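You operate a simulated robot arm through the tools that you are given. There is no shell and no other tool.

Carry out the task below with a simulated robot arm. There is one attempt and no reset: what you move stays moved.

JOB
Stand each pen in the hole of its colour, then put the lid on the empty jar.

The check looks at the end state, three seconds after you hand in, the way a careful person would. Anything else that was tipped, shoved, dropped, spilled or broken makes it a failure. A push-on lid holds only when it is set on centred and level and pressed home; a screw cap is set on level and turned clockwise until tight.

ROBOT AND FRAMES
A 6-joint arm with a two-finger parallel gripper, fixed in place. Base frame: the origin is at the foot of the arm, x ahead of it, y to its left, z up; the work surface is at about z = 0. Lengths are in mm, angles in degrees, forces in N, time in s.
With the tool pointing down near the work surface it reaches from about 140 to 580 mm from the base axis. Its first joint turns from -66.0 to 66.0 degrees. Payload 2.1 kg.
Tool frame: the origin (TCP) lies between the finger pads and is the grasp point; the fingertips stand 30 mm ahead of it; z points along the fingers, y is the line along which they close. Largest opening 94 mm; finger width 28, thickness 10; the body of the gripper, 50 by 96 mm, starts 55 mm behind the TCP.
Orientation is told as [roll, pitch, yaw] about the base's x, y, z axes, in that order, counted from this pose: with the fingers straight down and closing along the base's y, the tool's x points along the base's -x, its y along +y and its z along -z.

CONTROLS
- The arm moves only by the tool move_arm. Its argument "targets" is a list that holds one entry, the list of rows, each a list of 6 numbers: the shift along the tool's x, y, z in mm, then the turn, a rotation vector about the tool's x, y, z in degrees. In form: [[[x, y, z, ax, ay, az], ...]]. A call has 1 to 20 rows; each row is the pose to reach, as a shift and turn from the pose commanded when the call began, along the tool's axes at that moment. "fingers" is the closure in counts, from 0 (fully open) to 255 (shut), set as the call begins (left out, the last holds). Each row takes 0.2 s and may step no farther than 50 mm and 8.6 degrees from the row before; otherwise, or with a gripper value out of range, the whole call is refused. Where a pose cannot be reached the arm comes as near as it can. A force on the tool above 40 N (or 10 N above the force at the start of the call, whichever is more), or a blocked arm, ends the call early, and 0.2 s more pass. Each finger travels about 72 mm/s and halts on what it meets, pressing with about 44 N; the grip force reading is that of the motor and also rises with nothing between the fingers. The clock runs only during rows and for 0.2 s after the last one: add rows that repeat a pose to give the fingers time. The reply holds the time, the measured pose of the TCP, the force on the tool along the base axes, the opening and the grip force, in the units named above and with some noise, with the torque about the TCP (base axes, N m) and any sound that the robot's microphone picked up.
- Cameras (640 x 400 px; columns grow to the right, rows downward): "scene" is fixed at [44.2, -361, 491.9]; the picture's right is [0.87, -0.50, 0.00], its down [-0.25, -0.44, -0.86] and it looks along [0.43, 0.75, -0.51] (base axes); focal length 312 px, centre (320, 200). "wrist" rides on the gripper at [76, 14, -103] in the tool frame; the picture's right is [-0.18, 0.98, 0.00], its down [-0.75, -0.14, -0.64] and it looks along [-0.63, -0.12, 0.77] (tool axes); focal length 243 px, centre (320, 200). There is no depth. A picture from a camera that has moved, and an enlarged one, comes with that camera's place and axes in the base frame and with its lens.
- snapshot(camera): a new picture of that camera. It takes no simulated time.
- close_up(camera, box): a new picture of the part [left, top, right, bottom] of that camera's present view, enlarged. It takes no simulated time.
- job_done(): hands the job in; it is judged then, once.

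Places have to be worked out from the pictures, the camera data and where the tool is seen. Open the gripper and draw the arm clear of the work before you hand the job in, unless the task says otherwise.

The tools are called after "Call:" by a JSON object that holds its "api" and its "payload". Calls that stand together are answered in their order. move_arm: Moves the arm, as the interface text tells. Its arguments: {"type":"object","properties":{"targets":{"type":"array"},"fingers":{"type":"number"}},"required":["targets"]} The other tools are called the same way: snapshot (camera) takes a picture; close_up (camera, box) takes an enlarged picture of a part of a camera's view; job_done () hands the job in.

At the start:

```text
t: 0.0
ee_pos: [254.4, 98.8, 307.2]
tcp_rot: [0.1, -0.1, 0.1]
ft_force: [0.0, -0.3, 0.9]
wrist_torque: [0.0, -0.03, 0.02]
width: 94.0
gripper_force: 0.0
```

scene: 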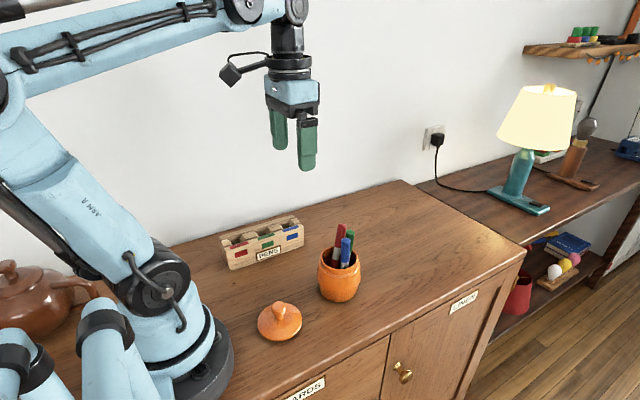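
wrist: 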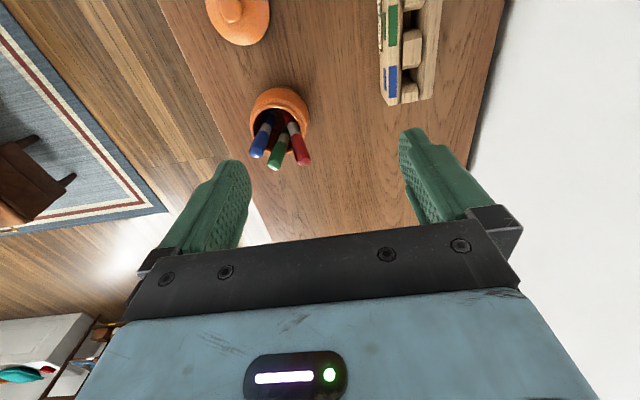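

I'll start by looking closely at the pens, the block and the lid in both cameras.

Call:
{"api": "close_up", "payload": {"camera": "scene", "box": [210, 200, 370, 300]}}

Call:
{"api": "close_up", "payload": {"camera": "scene", "box": [240, 250, 400, 350]}}

Call:
{"api": "close_up", "payload": {"camera": "wrist", "box": [200, 60, 360, 180]}}

Call:
{"api": "close_up", "payload": {"camera": "wrist", "box": [340, 0, 500, 120]}}

```text
4.00 times, centred on (290, 250) of scene
camera zoom: at [44.2, -361.0, 491.9], right [0.87, -0.5, 0.0], down [-0.25, -0.44, -0.86], along [0.43, 0.75, -0.51], focal length 1249 px, centre (440, 0)
```

zoom: 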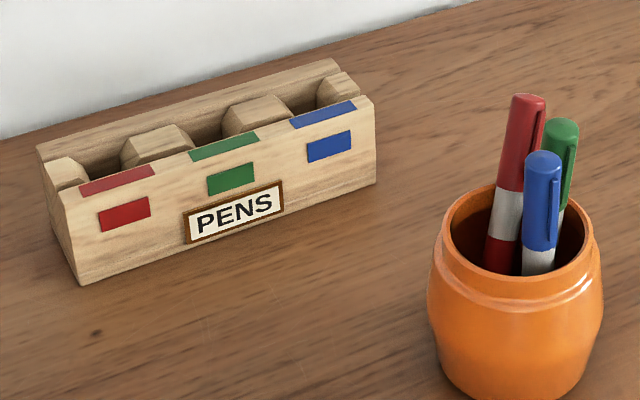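

```text
4.00 times, centred on (320, 300) of scene
camera zoom: at [44.2, -361.0, 491.9], right [0.87, -0.5, 0.0], down [-0.25, -0.44, -0.86], along [0.43, 0.75, -0.51], focal length 1249 px, centre (320, -200)
```

zoom: 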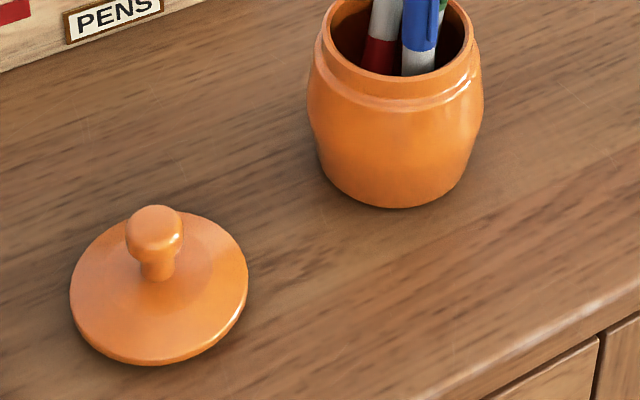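

```text
3.33 times, centred on (280, 120) of wrist
camera zoom: at [177.9, 113.2, 409.6], right [0.18, 0.98, 0.0], down [0.75, -0.14, 0.64], along [0.63, -0.12, -0.77], focal length 809 px, centre (453, 467)
```

zoom: 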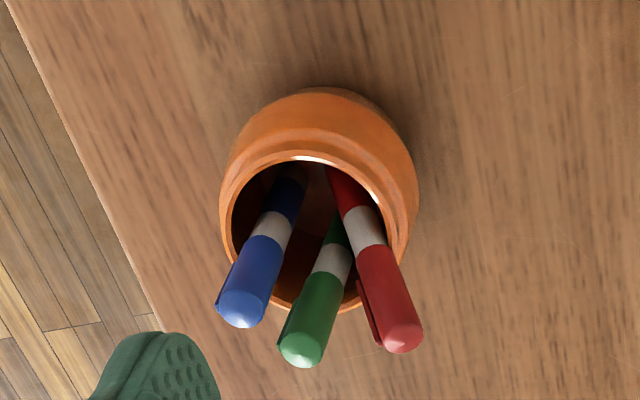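

```text
3.33 times, centred on (420, 60) of wrist
camera zoom: at [177.9, 113.2, 409.6], right [0.18, 0.98, 0.0], down [0.75, -0.14, 0.64], along [0.63, -0.12, -0.77], focal length 809 px, centre (-13, 667)
```

zoom: 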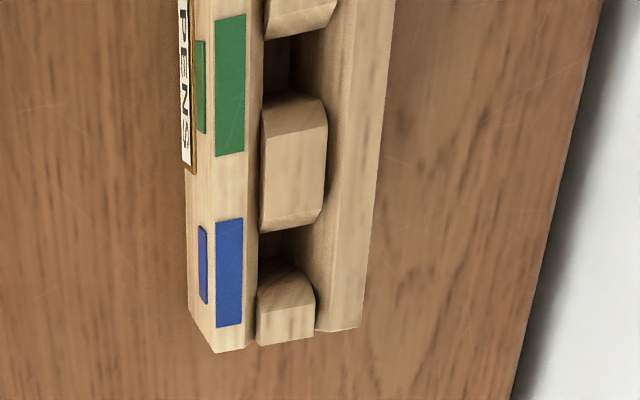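

From triangulation: jar centre ≈ (311, 26), rim z ≈ 77; pen tops roughly red (339, 63, 130), green (330, 25, 142), blue (310, 9, 142); holder x 130–315, y 188–235. I'll move high up to look with the wrist camera from the wall side to refine pen axes and the holder's holes.

Call:
{"api": "move_arm", "payload": {"targets": [[[-5.5, 5, 0, 0, 0, 7.5], [-11, 10, 0, 0, 0, 15], [-16.5, 15, 0, 0, 0, 22.5], [-22, 20, 0, 0, 0, 30], [-27.5, 25, 0, 0, 0, 37.5], [-33, 30, 0, 0, 0, 45], [-38.5, 35, 0, 0, 0, 52.5], [-44, 40, 0, 0, 0, 60], [-49.5, 45, 0, 0, 0, 67.5], [-55, 50, 0, 0, 0, 75], [-60.5, 55, 0, 0, 0, 82.5], [-66, 60, 0, 0, 0, 90], [-66, 60, 0, 0, 0, 90]]]}}

Call:
{"api": "snapshot", "payload": {"camera": "wrist"}}

Call:
{"api": "close_up", "payload": {"camera": "scene", "box": [310, 210, 374, 250]}}

```text
t: 2.8
ee_pos: [318.1, 159.4, 306.8]
tcp_rot: [0.1, 0.1, -90.0]
ft_force: [-0.6, -0.1, 0.5]
wrist_torque: [-0.02, -0.02, 0.0]
width: 94.1
gripper_force: 0.1
```

```text
taken
camera wrist: at [334.0, 235.4, 409.9], right [0.98, -0.18, 0.0], down [-0.14, -0.75, 0.64], along [-0.12, -0.63, -0.77], focal length 243 px, centre (320, 200)
```

wrist: 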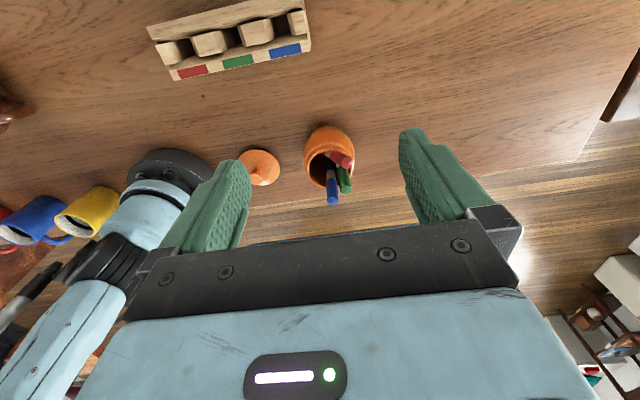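

```text
10.00 times, centred on (342, 230) of scene
camera zoom: at [44.2, -361.0, 491.9], right [0.87, -0.5, 0.0], down [-0.25, -0.44, -0.86], along [0.43, 0.75, -0.51], focal length 3122 px, centre (100, -100)
```

zoom: 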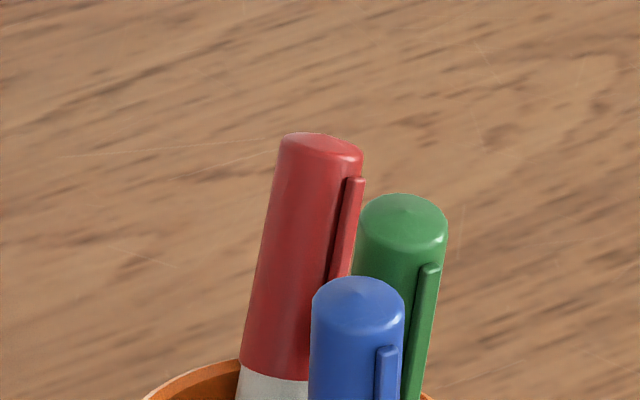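

Good view of the holder from above and the jar from the wall side; enlarging both.

Call:
{"api": "close_up", "payload": {"camera": "wrist", "box": [290, 120, 386, 180]}}

Call:
{"api": "close_up", "payload": {"camera": "wrist", "box": [296, 140, 376, 210]}}

Call:
{"api": "close_up", "payload": {"camera": "wrist", "box": [140, 0, 320, 90]}}

Call:
{"api": "close_up", "payload": {"camera": "wrist", "box": [220, 130, 300, 200]}}

```text
6.67 times, centred on (338, 150) of wrist
camera zoom: at [334.0, 235.4, 409.9], right [0.98, -0.18, 0.0], down [-0.14, -0.75, 0.64], along [-0.12, -0.63, -0.77], focal length 1618 px, centre (200, 533)
```

zoom: 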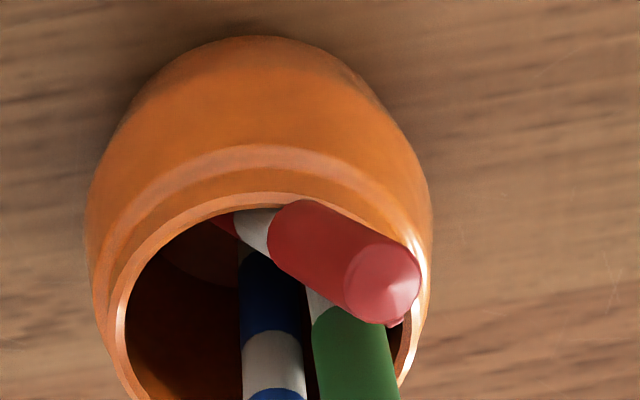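

```text
5.71 times, centred on (336, 175) of wrist
camera zoom: at [334.0, 235.4, 409.9], right [0.98, -0.18, 0.0], down [-0.14, -0.75, 0.64], along [-0.12, -0.63, -0.77], focal length 1386 px, centre (229, 343)
```

zoom: 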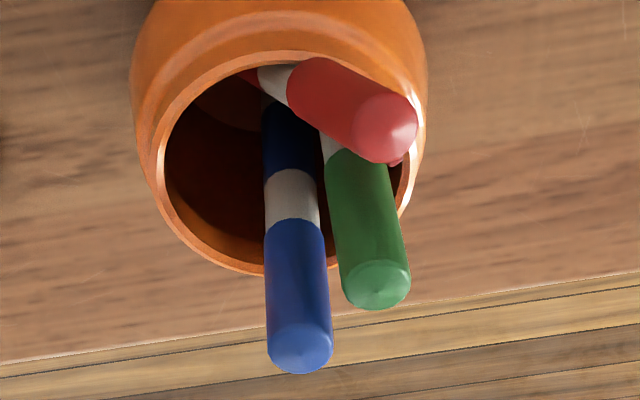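

```text
3.56 times, centred on (230, 45) of wrist
camera zoom: at [334.0, 235.4, 409.9], right [0.98, -0.18, 0.0], down [-0.14, -0.75, 0.64], along [-0.12, -0.63, -0.77], focal length 863 px, centre (640, 751)
```

zoom: 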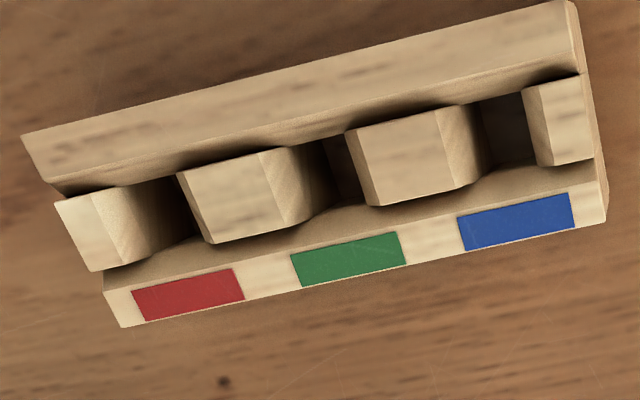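

```text
5.71 times, centred on (260, 165) of wrist
camera zoom: at [334.0, 235.4, 409.9], right [0.98, -0.18, 0.0], down [-0.14, -0.75, 0.64], along [-0.12, -0.63, -0.77], focal length 1386 px, centre (663, 400)
```

zoom: 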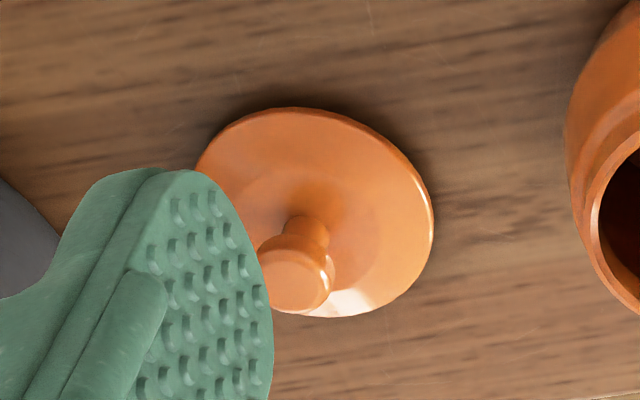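

Refined estimates: blue top ≈ (311, 8, 140), nearly vertical; green top ≈ (333, 25, 140) leaning ~10°; red top ≈ (340, 63, 130) leaning ~29°; hole centres ≈ x 159/221/283, y 216; holder top z ≈ 63. I'll hover over blue first (closing line turned away from its clip and from green), with fingers partly closed.

Call:
{"api": "move_arm", "payload": {"targets": [[[-15.8, -0.4, 0, 0, 0, 2], [-31.7, -0.8, 0, 0, 0, 4], [-47.5, -1.2, 0, 0, 0, 6], [-63.4, -1.6, 0, 0, 0, 8], [-79.2, -2, 0, 0, 0, 10], [-95, -2.4, 0, 0, 0, 12], [-110.9, -2.8, 0, 0, 0, 14], [-126.7, -3.2, 0, 0, 0, 16], [-142.6, -3.6, 0, 0, 0, 18], [-158.4, -4, 0, 0, 0, 20], [-158.4, -4, 20, 0, 0, 20], [-158.4, -4, 40, 0, 0, 20], [-158.4, -4, 60, 0, 0, 20], [-158.4, -4, 80, 0, 0, 20], [-158.4, -4, 95, 2, 1, 20], [-158.4, -4, 107, 5.2, 2.6, 20], [-158.4, -4, 107, 5.2, 2.6, 20]]], "fingers": 163}}

Call:
{"api": "snapshot", "payload": {"camera": "wrist"}}

Call:
{"api": "snapshot", "payload": {"camera": "scene"}}

```text
t: 6.4
ee_pos: [315.6, 1.9, 199.3]
tcp_rot: [-5.5, 1.8, -110.0]
ft_force: [-0.4, -0.3, -0.6]
wrist_torque: [0.01, 0.04, 0.01]
width: 33.9
gripper_force: 0.2
```

```text
taken
camera wrist: at [364.0, 62.4, 302.7], right [0.86, -0.51, -0.1], down [-0.34, -0.7, 0.63], along [-0.39, -0.51, -0.77], focal length 243 px, centre (320, 200)
```

wrist: 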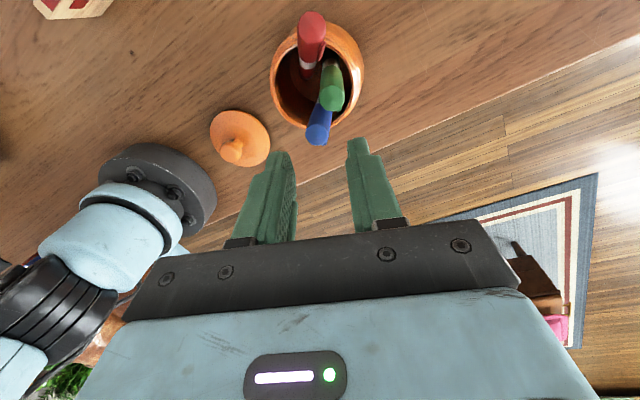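

```text
taken
```

scene: 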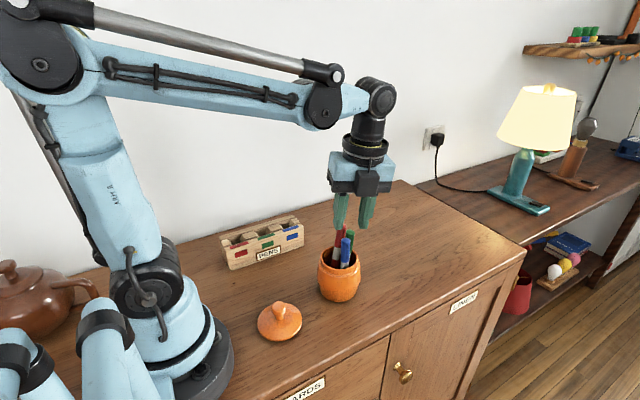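

Hover pose matches the planned tilt. Enlarging the wrist view to check blue's position against the fingers.

Call:
{"api": "close_up", "payload": {"camera": "wrist", "box": [260, 0, 380, 75]}}

Call:
{"api": "close_up", "payload": {"camera": "wrist", "box": [260, 50, 400, 170]}}

Call:
{"api": "close_up", "payload": {"camera": "scene", "box": [300, 180, 400, 300]}}

```text
5.33 times, centred on (320, 38) of wrist
camera zoom: at [364.0, 62.4, 302.7], right [0.86, -0.51, -0.1], down [-0.34, -0.7, 0.63], along [-0.39, -0.51, -0.77], focal length 1294 px, centre (320, 1067)
```

zoom: 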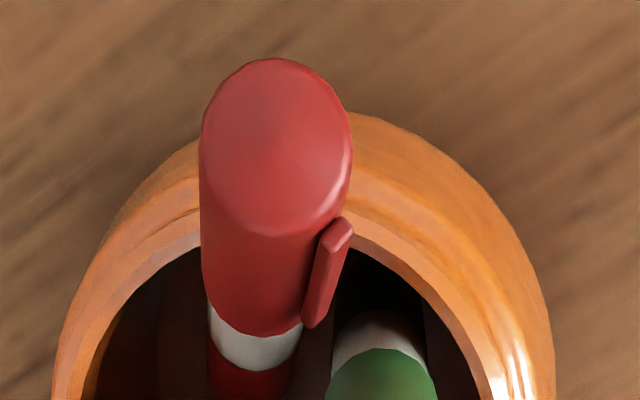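

```text
3.33 times, centred on (330, 110) of wrist
camera zoom: at [364.0, 62.4, 302.7], right [0.86, -0.51, -0.1], down [-0.34, -0.7, 0.63], along [-0.39, -0.51, -0.77], focal length 809 px, centre (287, 500)
```

zoom: 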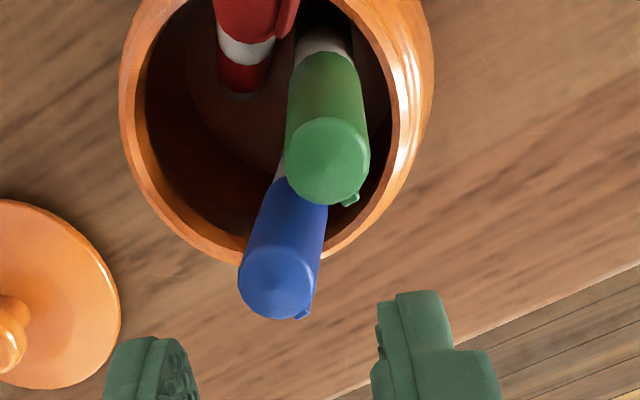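

```text
3.33 times, centred on (350, 240) of scene
camera zoom: at [44.2, -361.0, 491.9], right [0.87, -0.5, 0.0], down [-0.25, -0.44, -0.86], along [0.43, 0.75, -0.51], focal length 1041 px, centre (220, 67)
```

zoom: 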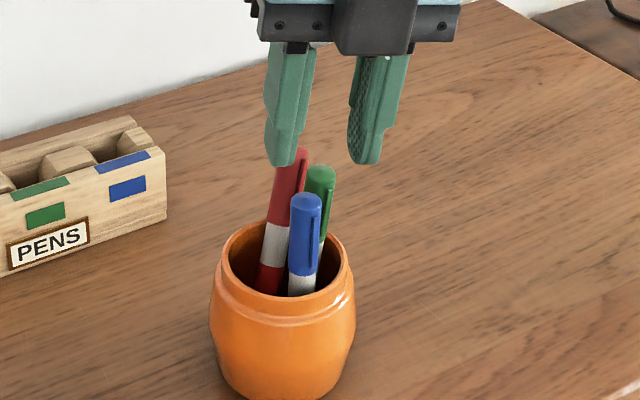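

Blue's top sits ~60 mm ahead of the TCP, within 2 mm of the tool axis, and green clears the finger by ~5 mm with a 2 mm offset. Descending along the pen's axis.

Call:
{"api": "move_arm", "payload": {"targets": [[[-1, -0.5, 10, 0, 0, 0], [-2, -1, 20, 0, 0, 0], [-2, -1, 30, 0, 0, 0], [-2, -1, 40, 0, 0, 0], [-2, -1, 48, 0, 0, 0], [-2, -1, 56, 0, 0, 0], [-2, -1, 64, 0, 0, 0], [-2, -1, 71, 0, 0, 0], [-2, -1, 71, 0, 0, 0]]]}}

Call:
{"api": "close_up", "payload": {"camera": "wrist", "box": [220, 50, 420, 230]}}

Call:
{"api": "close_up", "payload": {"camera": "scene", "box": [300, 180, 400, 300]}}

```text
t: 8.4
ee_pos: [307.4, 4.2, 128.9]
tcp_rot: [-5.5, 1.7, -110.0]
ft_force: [-0.1, -0.3, -0.4]
wrist_torque: [-0.01, -0.01, -0.02]
width: 33.9
gripper_force: 0.0
```

```text
2.22 times, centred on (320, 140) of wrist
camera zoom: at [356.6, 64.8, 233.0], right [0.86, -0.51, -0.1], down [-0.34, -0.7, 0.63], along [-0.39, -0.51, -0.77], focal length 539 px, centre (320, 333)
```

zoom: 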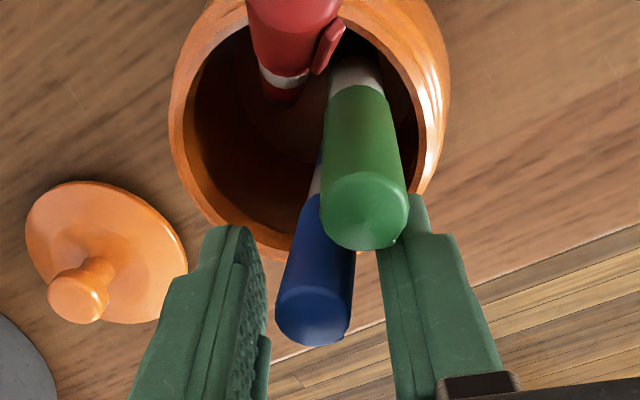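

```text
3.33 times, centred on (350, 240) of scene
camera zoom: at [44.2, -361.0, 491.9], right [0.87, -0.5, 0.0], down [-0.25, -0.44, -0.86], along [0.43, 0.75, -0.51], focal length 1041 px, centre (220, 67)
```

zoom: 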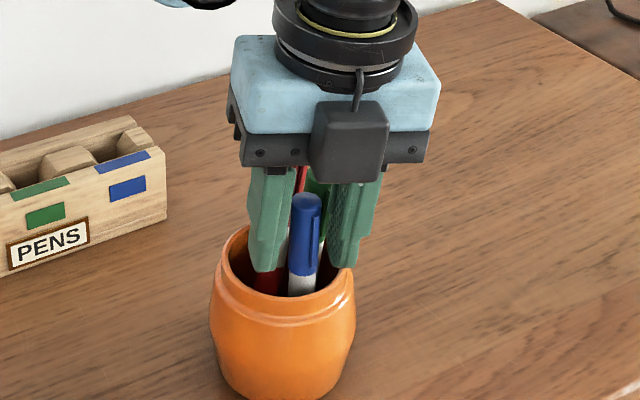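

Fingers straddle blue with clearance to green. Closing on it.

Call:
{"api": "move_arm", "payload": {"targets": [[[0, 0, 0, 0, 0, 0], [0, 0, 0, 0, 0, 0], [0, 0, 0, 0, 0, 0], [0, 0, 0, 0, 0, 0]]], "fingers": 255}}

Call:
{"api": "close_up", "payload": {"camera": "wrist", "box": [220, 50, 420, 230]}}

Call:
{"api": "close_up", "payload": {"camera": "scene", "box": [300, 180, 400, 300]}}

```text
t: 9.4
ee_pos: [309.0, 4.0, 130.0]
tcp_rot: [-5.5, 1.7, -109.9]
ft_force: [0.9, 0.1, 0.3]
wrist_torque: [-0.01, -0.03, 0.0]
width: 15.2
gripper_force: 44.2
```

```text
2.22 times, centred on (320, 140) of wrist
camera zoom: at [356.5, 64.7, 233.1], right [0.86, -0.51, -0.1], down [-0.34, -0.7, 0.63], along [-0.39, -0.51, -0.77], focal length 539 px, centre (320, 333)
```

zoom: 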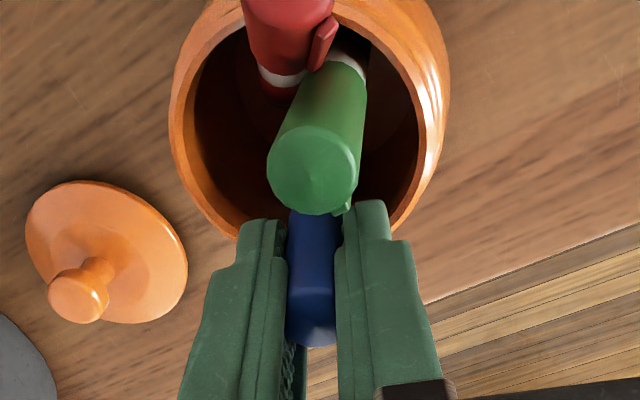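

```text
3.33 times, centred on (350, 240) of scene
camera zoom: at [44.2, -361.0, 491.9], right [0.87, -0.5, 0.0], down [-0.25, -0.44, -0.86], along [0.43, 0.75, -0.51], focal length 1041 px, centre (220, 67)
```

zoom: 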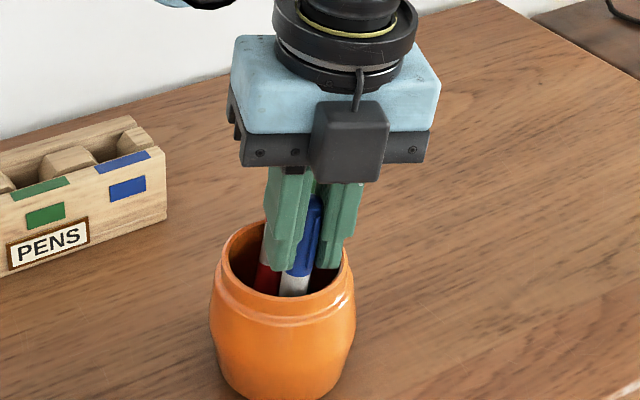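

Blue is held (15.2 mm). Green shifted slightly toward blue but stays in the jar; lifting blue slowly along its axis.

Call:
{"api": "move_arm", "payload": {"targets": [[[0, 0, -8, 0, 0, 0], [0, 0, -16, 0, 0, 0], [0, 0, -24, 0, 0, 0], [0, 0, -32, 0, 0, 0], [0, 0, -42, 0, 0, 0], [0, 0, -54, 0, 0, 0], [0, 0, -66, 0, 0, 0], [0, 0, -80, 0, 0, 0], [0, 0, -95, 0, 0, 0], [0, 0, -110, 0, 0, 0], [0, 0, -125, 0, 0, 0], [0, 0, -140, 0, 0, 0], [0, 0, -140, 0, 0, 0]]]}}

Call:
{"api": "snapshot", "payload": {"camera": "wrist"}}

Call:
{"api": "close_up", "payload": {"camera": "scene", "box": [280, 80, 440, 300]}}

```text
t: 12.2
ee_pos: [321.5, -5.5, 269.8]
tcp_rot: [-5.5, 1.7, -109.9]
ft_force: [0.5, 0.3, 0.0]
wrist_torque: [0.03, -0.01, 0.0]
width: 15.1
gripper_force: 44.3
```

```text
taken
camera wrist: at [368.8, 55.5, 372.9], right [0.86, -0.51, -0.1], down [-0.34, -0.7, 0.63], along [-0.39, -0.51, -0.77], focal length 243 px, centre (320, 200)
```

wrist: 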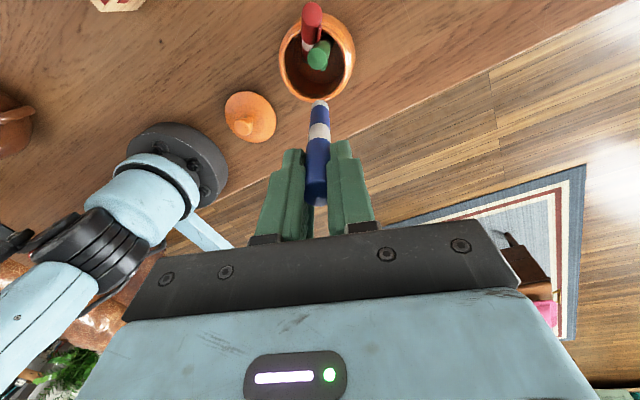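

```text
1.82 times, centred on (360, 190) of scene
camera zoom: at [44.2, -361.0, 491.9], right [0.87, -0.5, 0.0], down [-0.25, -0.44, -0.86], along [0.43, 0.75, -0.51], focal length 568 px, centre (247, 218)
```

zoom: 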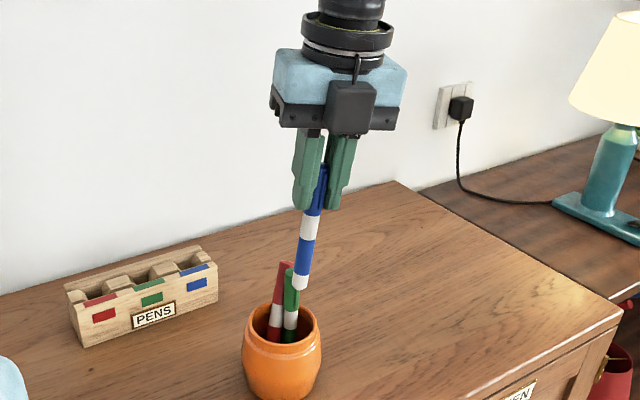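

Blue came out cleanly. Enlarging to measure its axis in the grip.

Call:
{"api": "close_up", "payload": {"camera": "wrist", "box": [260, 90, 380, 220]}}

Call:
{"api": "close_up", "payload": {"camera": "scene", "box": [340, 130, 400, 210]}}

Call:
{"api": "close_up", "payload": {"camera": "scene", "box": [310, 210, 374, 300]}}

Call:
{"api": "close_up", "payload": {"camera": "wrist", "box": [270, 0, 370, 110]}}

```text
3.08 times, centred on (320, 155) of wrist
camera zoom: at [368.8, 55.5, 372.9], right [0.86, -0.51, -0.1], down [-0.34, -0.7, 0.63], along [-0.39, -0.51, -0.77], focal length 746 px, centre (320, 338)
```

zoom: 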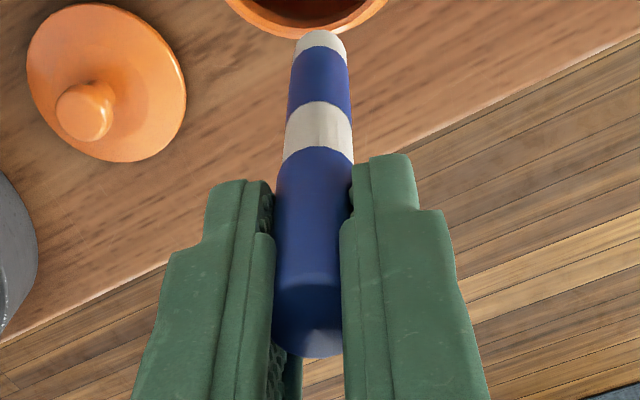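

```text
5.00 times, centred on (370, 170) of scene
camera zoom: at [44.2, -361.0, 491.9], right [0.87, -0.5, 0.0], down [-0.25, -0.44, -0.86], along [0.43, 0.75, -0.51], focal length 1561 px, centre (70, 350)
```

zoom: 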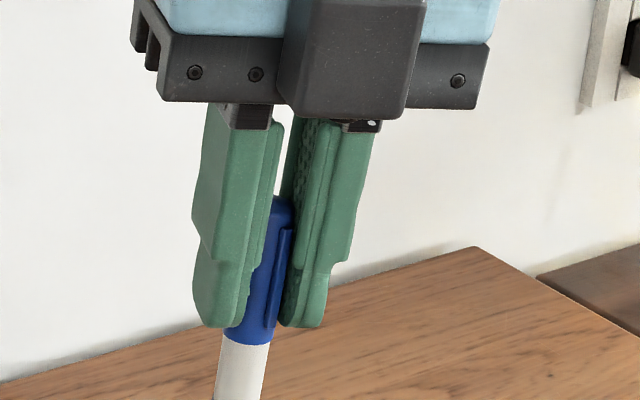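

```text
4.44 times, centred on (342, 255) of scene
camera zoom: at [44.2, -361.0, 491.9], right [0.87, -0.5, 0.0], down [-0.25, -0.44, -0.86], along [0.43, 0.75, -0.51], focal length 1387 px, centre (222, -44)
```

zoom: 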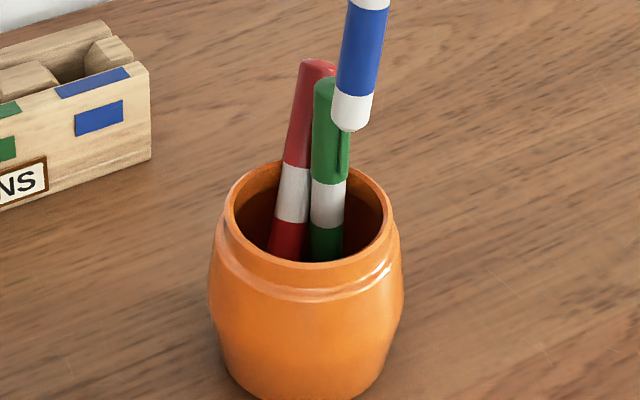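

```text
3.64 times, centred on (320, 55) of wrist
camera zoom: at [368.8, 55.5, 372.9], right [0.86, -0.51, -0.1], down [-0.34, -0.7, 0.63], along [-0.39, -0.51, -0.77], focal length 882 px, centre (320, 727)
```

zoom: 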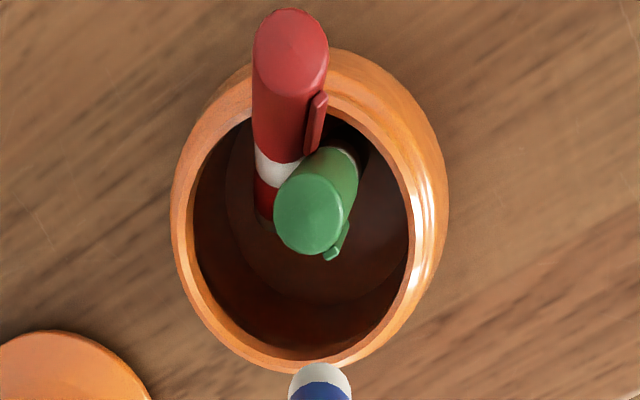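

Blue sits parallel to the tool axis (offset ≈ +2.8 mm in tool x, tip ≈ 124 mm ahead of the TCP). Raising and bringing the tool vertical at yaw −90.

Call:
{"api": "move_arm", "payload": {"targets": [[[0.3, -0.9, -10, 0, 0, 0], [0.6, -1.9, -20, 0, 0, 0], [0.9, -2.9, -30, -1.3, -0.65, -5], [0.9, -2.9, -30, -2.6, -1.3, -10], [0.9, -2.9, -30, -3.9, -1.95, -15], [0.9, -2.9, -30, -5.2, -2.6, -20], [0.9, -2.9, -30, -5.2, -2.6, -20]]]}}

```text
t: 13.8
ee_pos: [319.5, -5.7, 298.8]
tcp_rot: [0.1, 0.0, -89.8]
ft_force: [-0.5, 0.0, -0.7]
wrist_torque: [0.03, 0.0, 0.01]
width: 14.9
gripper_force: 44.3
```

Vertical now. Moving across at height to above the blue hole and then part-way down for a check.

Call:
{"api": "move_arm", "payload": {"targets": [[[20, -3, 0, 0, 0, 0], [40, -6, 0, 0, 0, 0], [60, -10, 0, 0, 0, 0], [80, -13, 0, 0, 0, 0], [100, -16.5, 0, 0, 0, 0], [120, -20, 0, 0, 0, 0], [140, -23, 0, 0, 0, 0], [160, -27, 0, 0, 0, 0], [180, -30, 0, 0, 0, 0], [200, -33, 0, 0, 0, 0], [212, -36, 0, 0, 0, 0], [218.7, -37, 0, 0, 0, 0], [218.7, -37, 20, 0, 0, 0], [218.7, -37, 40, 0, 0, 0], [218.7, -37, 60, 0, 0, 0], [218.7, -37, 80, 0, 0, 0], [218.7, -37, 80, 0, 0, 0]]]}}

Call:
{"api": "snapshot", "payload": {"camera": "wrist"}}

Call:
{"api": "close_up", "payload": {"camera": "scene", "box": [200, 140, 360, 280]}}

Call:
{"api": "close_up", "payload": {"camera": "wrist", "box": [240, 40, 400, 200]}}

```text
t: 17.4
ee_pos: [282.6, 214.5, 219.8]
tcp_rot: [0.1, 0.1, -90.0]
ft_force: [1.2, 0.7, -0.3]
wrist_torque: [0.02, 0.02, 0.0]
width: 14.9
gripper_force: 44.2
```

```text
taken
camera wrist: at [297.6, 290.9, 322.6], right [0.98, -0.18, 0.0], down [-0.14, -0.75, 0.64], along [-0.12, -0.63, -0.77], focal length 243 px, centre (320, 200)
```

wrist: 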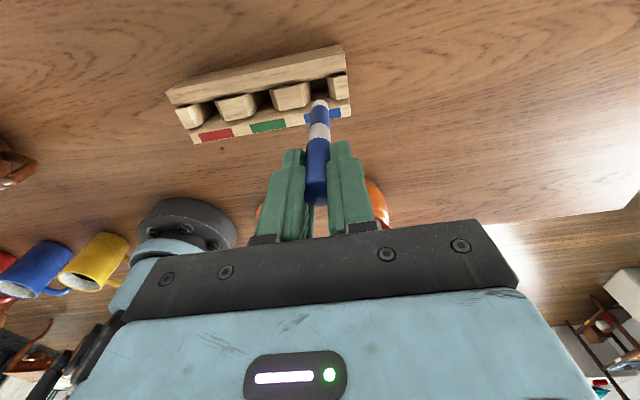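

```text
2.86 times, centred on (280, 210) of scene
camera zoom: at [44.2, -361.0, 491.9], right [0.87, -0.5, 0.0], down [-0.25, -0.44, -0.86], along [0.43, 0.75, -0.51], focal length 892 px, centre (434, 171)
```

zoom: 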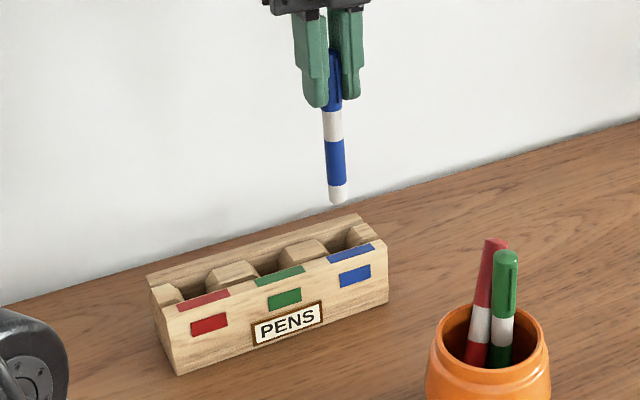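

```text
2.50 times, centred on (320, 120) of wrist
camera zoom: at [297.6, 290.9, 322.6], right [0.98, -0.18, 0.0], down [-0.14, -0.75, 0.64], along [-0.12, -0.63, -0.77], focal length 606 px, centre (320, 400)
```

zoom: 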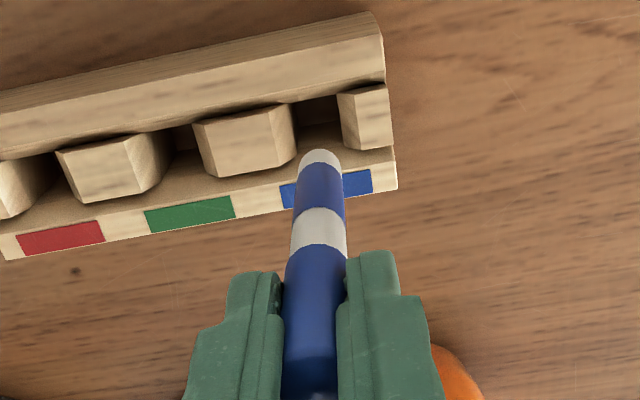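

Measured hole centre ≈ (282.7, 215.5), pen tip ≈ (283.4, 216.5): a 1 mm trim. Descending to just above the holder.

Call:
{"api": "move_arm", "payload": {"targets": [[[-1, -0.7, 8, 0, 0, 0], [-1, -0.7, 16, 0, 0, 0], [-1, -0.7, 24, 0, 0, 0], [-1, -0.7, 24, 0, 0, 0]]]}}

Call:
{"api": "close_up", "payload": {"camera": "scene", "box": [240, 180, 340, 260]}}

Call:
{"api": "close_up", "payload": {"camera": "wrist", "box": [260, 60, 380, 180]}}

```text
t: 18.4
ee_pos: [282.4, 213.1, 194.6]
tcp_rot: [0.2, 0.1, -90.0]
ft_force: [0.4, -0.3, -0.2]
wrist_torque: [-0.03, 0.01, 0.02]
width: 14.9
gripper_force: 43.7
```

```text
5.00 times, centred on (290, 220) of scene
camera zoom: at [44.2, -361.0, 491.9], right [0.87, -0.5, 0.0], down [-0.25, -0.44, -0.86], along [0.43, 0.75, -0.51], focal length 1561 px, centre (470, 100)
```

zoom: 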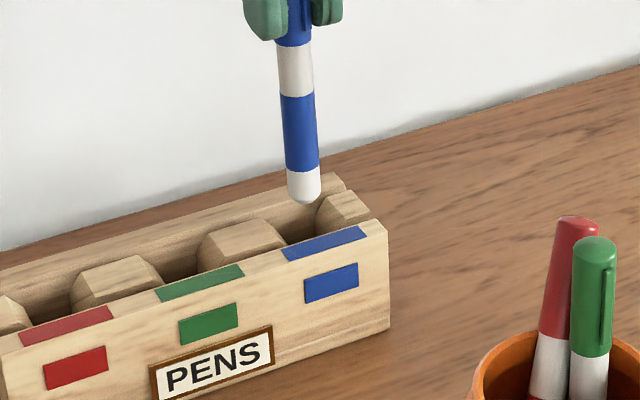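

```text
3.33 times, centred on (320, 120) of wrist
camera zoom: at [296.8, 289.5, 298.3], right [0.98, -0.18, 0.0], down [-0.14, -0.75, 0.64], along [-0.12, -0.63, -0.77], focal length 809 px, centre (320, 467)
```

zoom: 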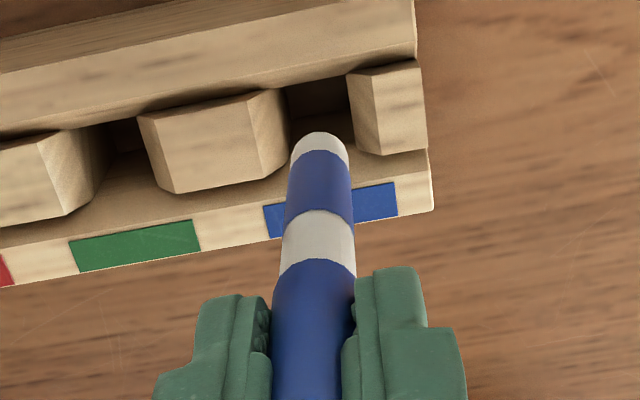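

Tip is right above the blue gap. Lowering gently, watching the force.

Call:
{"api": "move_arm", "payload": {"targets": [[[0, 0, 6, 0, 0, 0], [0, 0, 12, 0, 0, 0], [0, 0, 18, 0, 0, 0], [0, 0, 24, 0, 0, 0], [0, 0, 30, 0, 0, 0], [0, 0, 36, 0, 0, 0], [0, 0, 42, 0, 0, 0], [0, 0, 46, 0, 0, 0]]]}}

Call:
{"api": "close_up", "payload": {"camera": "scene", "box": [240, 180, 340, 260]}}

Call:
{"api": "close_up", "payload": {"camera": "wrist", "box": [260, 60, 380, 180]}}

```text
t: 20.2
ee_pos: [283.6, 212.3, 148.8]
tcp_rot: [0.0, 0.0, -89.9]
ft_force: [0.0, 0.4, 0.2]
wrist_torque: [-0.05, 0.02, 0.0]
width: 15.0
gripper_force: 43.9
```

```text
5.00 times, centred on (290, 220) of scene
camera zoom: at [44.2, -361.0, 491.9], right [0.87, -0.5, 0.0], down [-0.25, -0.44, -0.86], along [0.43, 0.75, -0.51], focal length 1561 px, centre (470, 100)
```

zoom: 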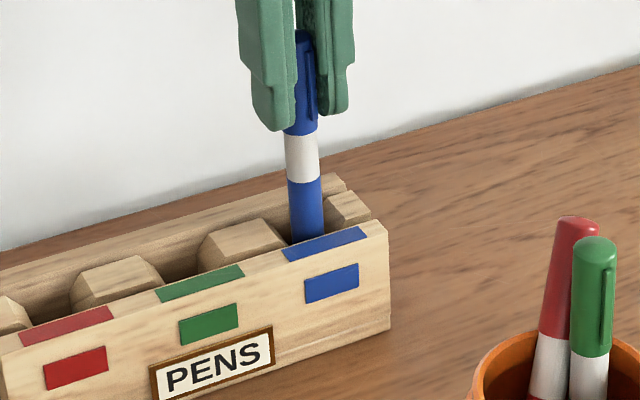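

```text
3.33 times, centred on (320, 120) of wrist
camera zoom: at [297.3, 289.2, 251.7], right [0.98, -0.18, 0.0], down [-0.14, -0.75, 0.64], along [-0.12, -0.63, -0.77], focal length 809 px, centre (320, 467)
```

zoom: 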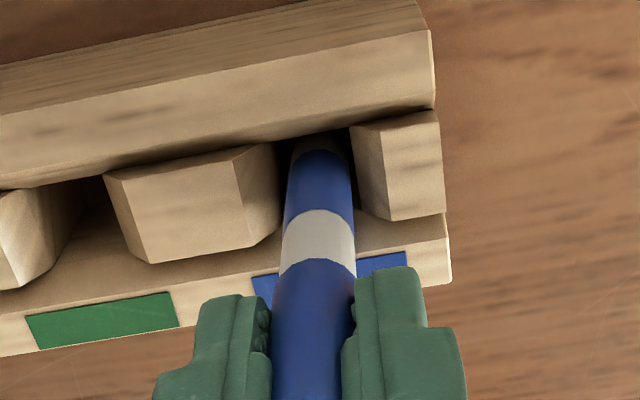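

In the hole with no contact force; continuing in small steps until it touches bottom.

Call:
{"api": "move_arm", "payload": {"targets": [[[0, 0, 3, 0, 0, 0], [0, 0, 6, 0, 0, 0], [0, 0, 8, 0, 0, 0], [0, 0, 10, 0, 0, 0]]]}}

```text
t: 21.2
ee_pos: [282.9, 213.4, 138.5]
tcp_rot: [0.2, 0.0, -89.9]
ft_force: [-0.3, 0.4, -1.0]
wrist_torque: [0.0, -0.01, -0.02]
width: 14.9
gripper_force: 44.1
```

Still free; a few more millimetres.

Call:
{"api": "move_arm", "payload": {"targets": [[[0, 0, 2, 0, 0, 0], [0, 0, 4, 0, 0, 0], [0, 0, 5, 0, 0, 0], [0, 0, 6, 0, 0, 0]]]}}

```text
t: 22.2
ee_pos: [282.4, 213.4, 132.6]
tcp_rot: [0.1, 0.1, -89.8]
ft_force: [0.3, 0.3, 0.3]
wrist_torque: [0.03, 0.0, -0.01]
width: 14.9
gripper_force: 43.9
```

No contact yet (tip estimate z ≈ 8); continuing finer.

Call:
{"api": "move_arm", "payload": {"targets": [[[0, 0, 1, 0, 0, 0], [0, 0, 2, 0, 0, 0], [0, 0, 3, 0, 0, 0], [0, 0, 4, 0, 0, 0]]]}}

Call:
{"api": "close_up", "payload": {"camera": "scene", "box": [240, 180, 340, 260]}}

```text
t: 22.9
ee_pos: [282.8, 213.6, 132.0]
tcp_rot: [0.1, 0.0, -89.9]
ft_force: [-0.8, -0.2, 14.2]
wrist_torque: [0.01, 0.19, 0.01]
width: 15.0
gripper_force: 43.9
stopped in row 3: the force on the tool passed its limit at 44 N (the readings are from after the stop); the commanded pose is now the measured one
```

```text
5.00 times, centred on (290, 220) of scene
camera zoom: at [44.1, -361.0, 491.9], right [0.87, -0.5, 0.0], down [-0.25, -0.44, -0.86], along [0.43, 0.75, -0.51], focal length 1561 px, centre (470, 100)
```

zoom: 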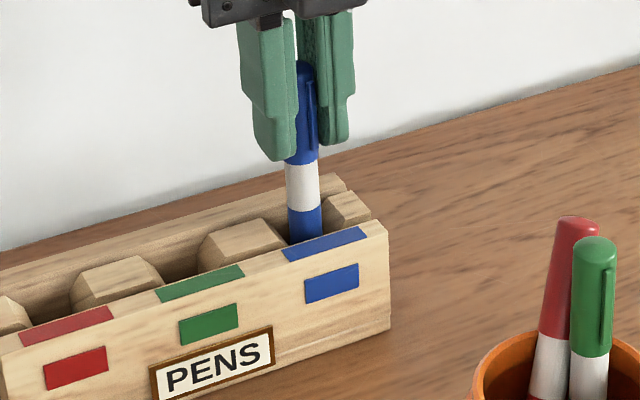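

Blue bottomed out in its hole. Releasing and rising straight up.

Call:
{"api": "move_arm", "payload": {"targets": [[[0, 0, -0.7, 0, 0, 0], [0, 0, -0.7, 0, 0, 0], [0, 0, -0.7, 0, 0, 0], [0, 0, -0.7, 0, 0, 0], [0, 0, -8, 0, 0, 0], [0, 0, -18, 0, 0, 0], [0, 0, -30, 0, 0, 0], [0, 0, -45, 0, 0, 0], [0, 0, -60, 0, 0, 0], [0, 0, -80, 0, 0, 0], [0, 0, -105, 0, 0, 0], [0, 0, -130, 0, 0, 0], [0, 0, -160, 0, 0, 0], [0, 0, -160, 0, 0, 0]]], "fingers": 160}}

Call:
{"api": "close_up", "payload": {"camera": "scene", "box": [210, 170, 370, 310]}}

Call:
{"api": "snapshot", "payload": {"camera": "wrist"}}

```text
t: 25.9
ee_pos: [281.2, 213.2, 294.1]
tcp_rot: [0.0, 0.0, -89.8]
ft_force: [0.0, -1.3, 0.2]
wrist_torque: [0.0, -0.03, 0.01]
width: 35.2
gripper_force: 0.0
```

```text
2.86 times, centred on (290, 240) of scene
camera zoom: at [44.2, -361.0, 491.9], right [0.87, -0.5, 0.0], down [-0.25, -0.44, -0.86], along [0.43, 0.75, -0.51], focal length 892 px, centre (406, 86)
```

zoom: 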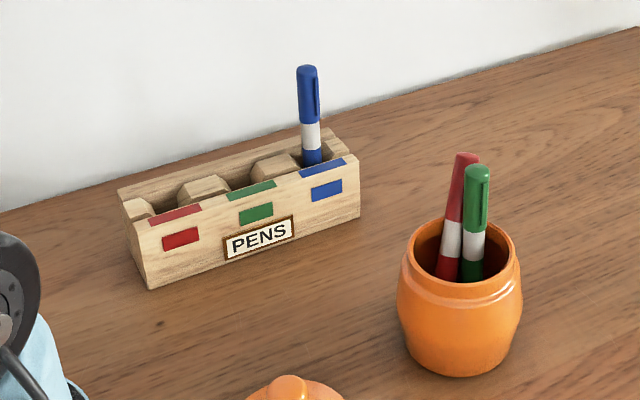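

```text
taken
camera wrist: at [297.0, 288.9, 397.1], right [0.98, -0.18, 0.0], down [-0.14, -0.75, 0.64], along [-0.12, -0.63, -0.77], focal length 243 px, centre (320, 200)
```

wrist: 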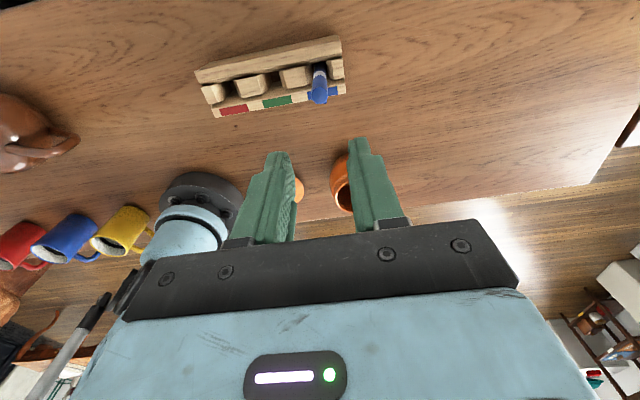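

Blue stands upright in its hole. Moving to an observation pose to re-measure green and red.

Call:
{"api": "move_arm", "payload": {"targets": [[[-20, 8, 0, 0, 0, 0], [-40, 16, 0, 0, 0, 0], [-60, 24, 0, 0, 0, 0], [-80, 32, 0, 0, 0, 0], [-100, 38, -3, 0, 0, 0], [-120, 38, -6, 0, 0, 0], [-120, 38, -6, 0, 0, 0]]]}}

Call:
{"api": "snapshot", "payload": {"camera": "wrist"}}

Call:
{"api": "close_up", "payload": {"camera": "wrist", "box": [260, 60, 380, 180]}}

Call:
{"api": "close_up", "payload": {"camera": "scene", "box": [310, 210, 374, 290]}}

```text
t: 27.5
ee_pos: [320.0, 94.1, 297.4]
tcp_rot: [0.0, -0.1, -89.9]
ft_force: [0.7, -0.7, -0.3]
wrist_torque: [0.03, 0.0, 0.01]
width: 35.0
gripper_force: 0.0
```

```text
taken
camera wrist: at [334.1, 170.0, 400.5], right [0.98, -0.18, 0.0], down [-0.14, -0.75, 0.64], along [-0.12, -0.63, -0.77], focal length 243 px, centre (320, 200)
```

wrist: 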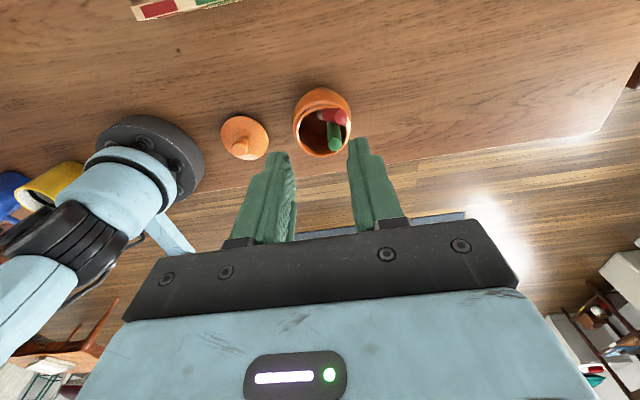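

```text
3.33 times, centred on (320, 120) of wrist
camera zoom: at [334.1, 170.0, 400.5], right [0.98, -0.18, 0.0], down [-0.14, -0.75, 0.64], along [-0.12, -0.63, -0.77], focal length 809 px, centre (320, 467)
```

zoom: 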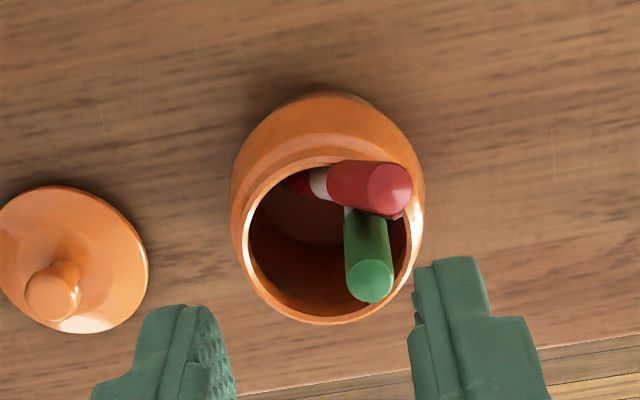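

```text
5.00 times, centred on (342, 250) of scene
camera zoom: at [44.2, -361.0, 491.9], right [0.87, -0.5, 0.0], down [-0.25, -0.44, -0.86], along [0.43, 0.75, -0.51], focal length 1561 px, centre (210, -50)
```

zoom: 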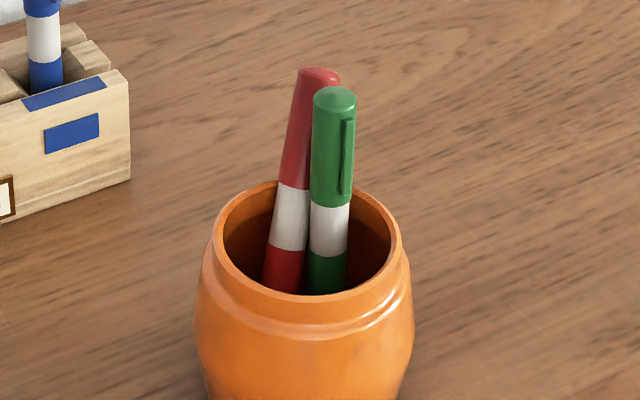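

Green is now nearly vertical at ≈ (328, 35.4), top z ≈ 140; red unchanged at (339.5, 63.5, 130). Moving to hover over green, offset 5 mm away from red, still at yaw −90 (closing along x).

Call:
{"api": "move_arm", "payload": {"targets": [[[-16, 2, 0, 0, 0, 0], [-32, 4, 0, 0, 0, 0], [-48, 6, 0, 0, 0, 0], [-63.5, 7.6, 0, 0, 0, 0], [-63.5, 7.6, 20, 0, 0, 0], [-63.5, 7.6, 40, 0, 0, 0], [-63.5, 7.6, 60, 0, 0, 0], [-63.5, 7.6, 80, 0, 0, 0], [-63.5, 7.6, 100, 0, 0, 0], [-63.5, 7.6, 102, 0, 0, 0]]]}}

Call:
{"api": "close_up", "payload": {"camera": "wrist", "box": [240, 0, 400, 180]}}

Call:
{"api": "close_up", "payload": {"camera": "scene", "box": [300, 170, 400, 290]}}

```text
t: 29.7
ee_pos: [327.8, 30.1, 196.0]
tcp_rot: [0.0, -0.1, -89.9]
ft_force: [-0.5, 0.3, -0.2]
wrist_torque: [0.0, 0.01, 0.0]
width: 35.0
gripper_force: 0.1
```

```text
2.22 times, centred on (320, 90) of wrist
camera zoom: at [342.4, 106.3, 299.1], right [0.98, -0.18, 0.0], down [-0.14, -0.75, 0.64], along [-0.12, -0.63, -0.77], focal length 539 px, centre (320, 444)
```

zoom: 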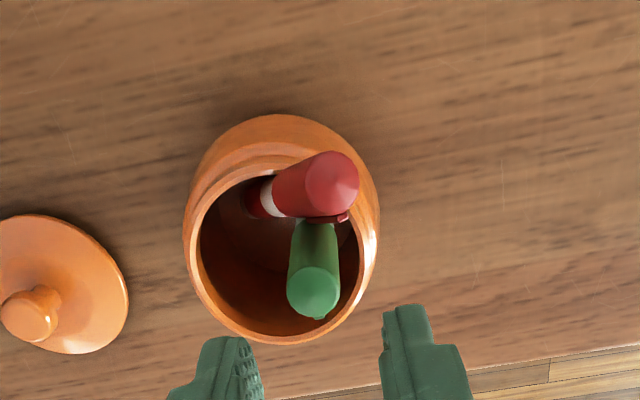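

```text
3.33 times, centred on (350, 230) of scene
camera zoom: at [44.2, -361.0, 491.9], right [0.87, -0.5, 0.0], down [-0.25, -0.44, -0.86], along [0.43, 0.75, -0.51], focal length 1041 px, centre (220, 100)
```

zoom: 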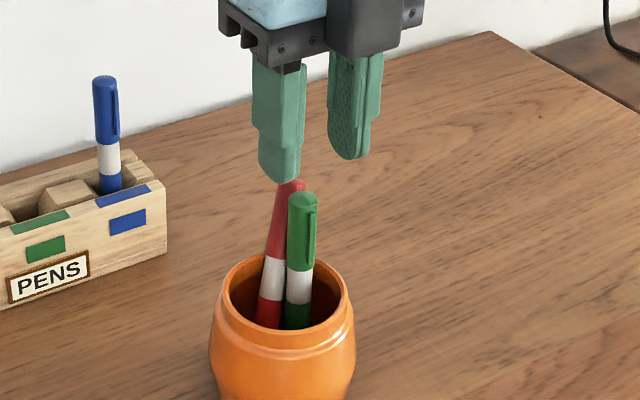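

Green's top reads (327.5, 37) from here. Trimming +1.5 mm in tool x and descending so that the tips stay above the red pen's crossing.

Call:
{"api": "move_arm", "payload": {"targets": [[[1.5, -0.3, 10, 0, 0, 0], [1.5, -0.3, 20, 0, 0, 0], [1.5, -0.3, 30, 0, 0, 0], [1.5, -0.3, 40, 0, 0, 0], [1.5, -0.3, 48, 0, 0, 0], [1.5, -0.3, 56, 0, 0, 0], [1.5, -0.3, 64, 0, 0, 0], [1.5, -0.3, 64, 0, 0, 0]]]}}

Call:
{"api": "close_up", "payload": {"camera": "wrist", "box": [220, 50, 420, 230]}}

Call:
{"api": "close_up", "payload": {"camera": "scene", "box": [300, 170, 400, 290]}}

```text
t: 31.5
ee_pos: [328.3, 32.1, 132.4]
tcp_rot: [-0.1, -0.1, -89.9]
ft_force: [-0.5, -0.4, 0.3]
wrist_torque: [0.01, 0.03, 0.0]
width: 35.1
gripper_force: 0.1
```

```text
2.22 times, centred on (320, 140) of wrist
camera zoom: at [342.8, 108.5, 235.4], right [0.98, -0.18, 0.0], down [-0.14, -0.75, 0.64], along [-0.12, -0.63, -0.77], focal length 539 px, centre (320, 333)
```

zoom: 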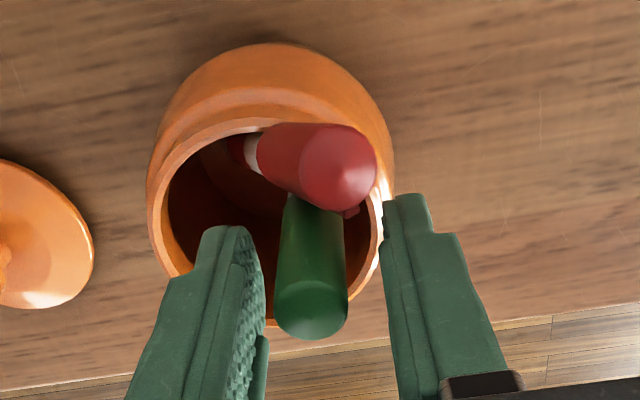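

```text
3.33 times, centred on (350, 230) of scene
camera zoom: at [44.2, -361.0, 491.9], right [0.87, -0.5, 0.0], down [-0.25, -0.44, -0.86], along [0.43, 0.75, -0.51], focal length 1041 px, centre (220, 100)
```

zoom: 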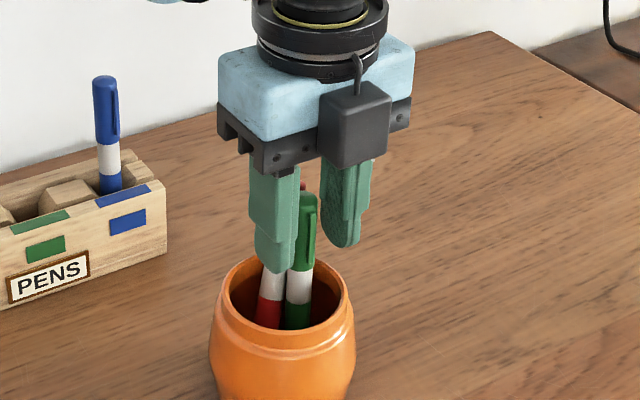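

Green is between the fingers, red untouched. Closing.

Call:
{"api": "move_arm", "payload": {"targets": [[[0, 0, 0, 0, 0, 0], [0, 0, 0, 0, 0, 0], [0, 0, 0, 0, 0, 0], [0, 0, 0, 0, 0, 0]]], "fingers": 255}}

Call:
{"api": "close_up", "payload": {"camera": "wrist", "box": [220, 50, 420, 230]}}

Call:
{"api": "close_up", "payload": {"camera": "scene", "box": [300, 170, 400, 290]}}

```text
t: 32.5
ee_pos: [328.6, 32.0, 133.2]
tcp_rot: [0.0, -0.1, -89.9]
ft_force: [-0.4, -0.4, 2.6]
wrist_torque: [0.0, 0.1, -0.01]
width: 15.6
gripper_force: 43.5
```

```text
2.22 times, centred on (320, 140) of wrist
camera zoom: at [342.8, 108.5, 235.5], right [0.98, -0.18, 0.0], down [-0.14, -0.75, 0.64], along [-0.12, -0.63, -0.77], focal length 539 px, centre (320, 333)
```

zoom: 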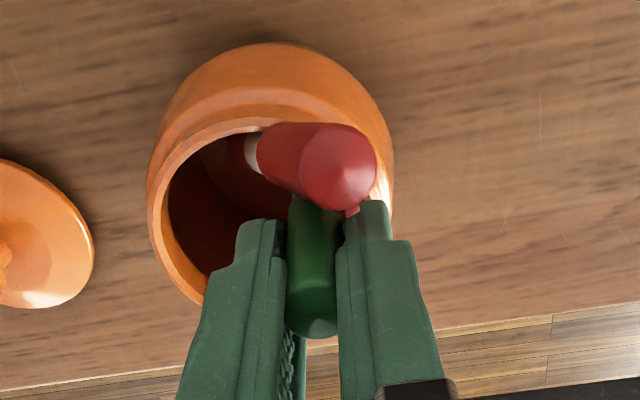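

```text
3.33 times, centred on (350, 230) of scene
camera zoom: at [44.2, -361.0, 491.9], right [0.87, -0.5, 0.0], down [-0.25, -0.44, -0.86], along [0.43, 0.75, -0.51], focal length 1041 px, centre (220, 100)
```

zoom: 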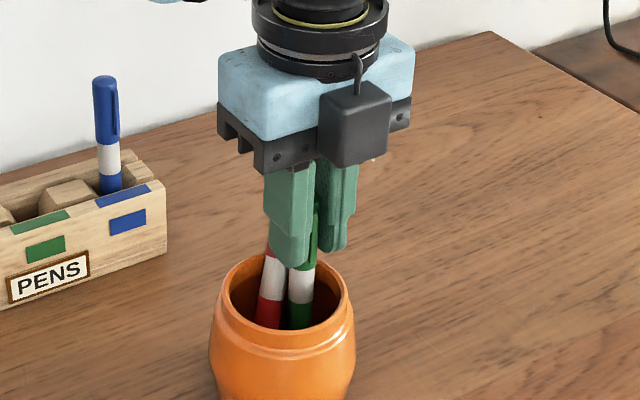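

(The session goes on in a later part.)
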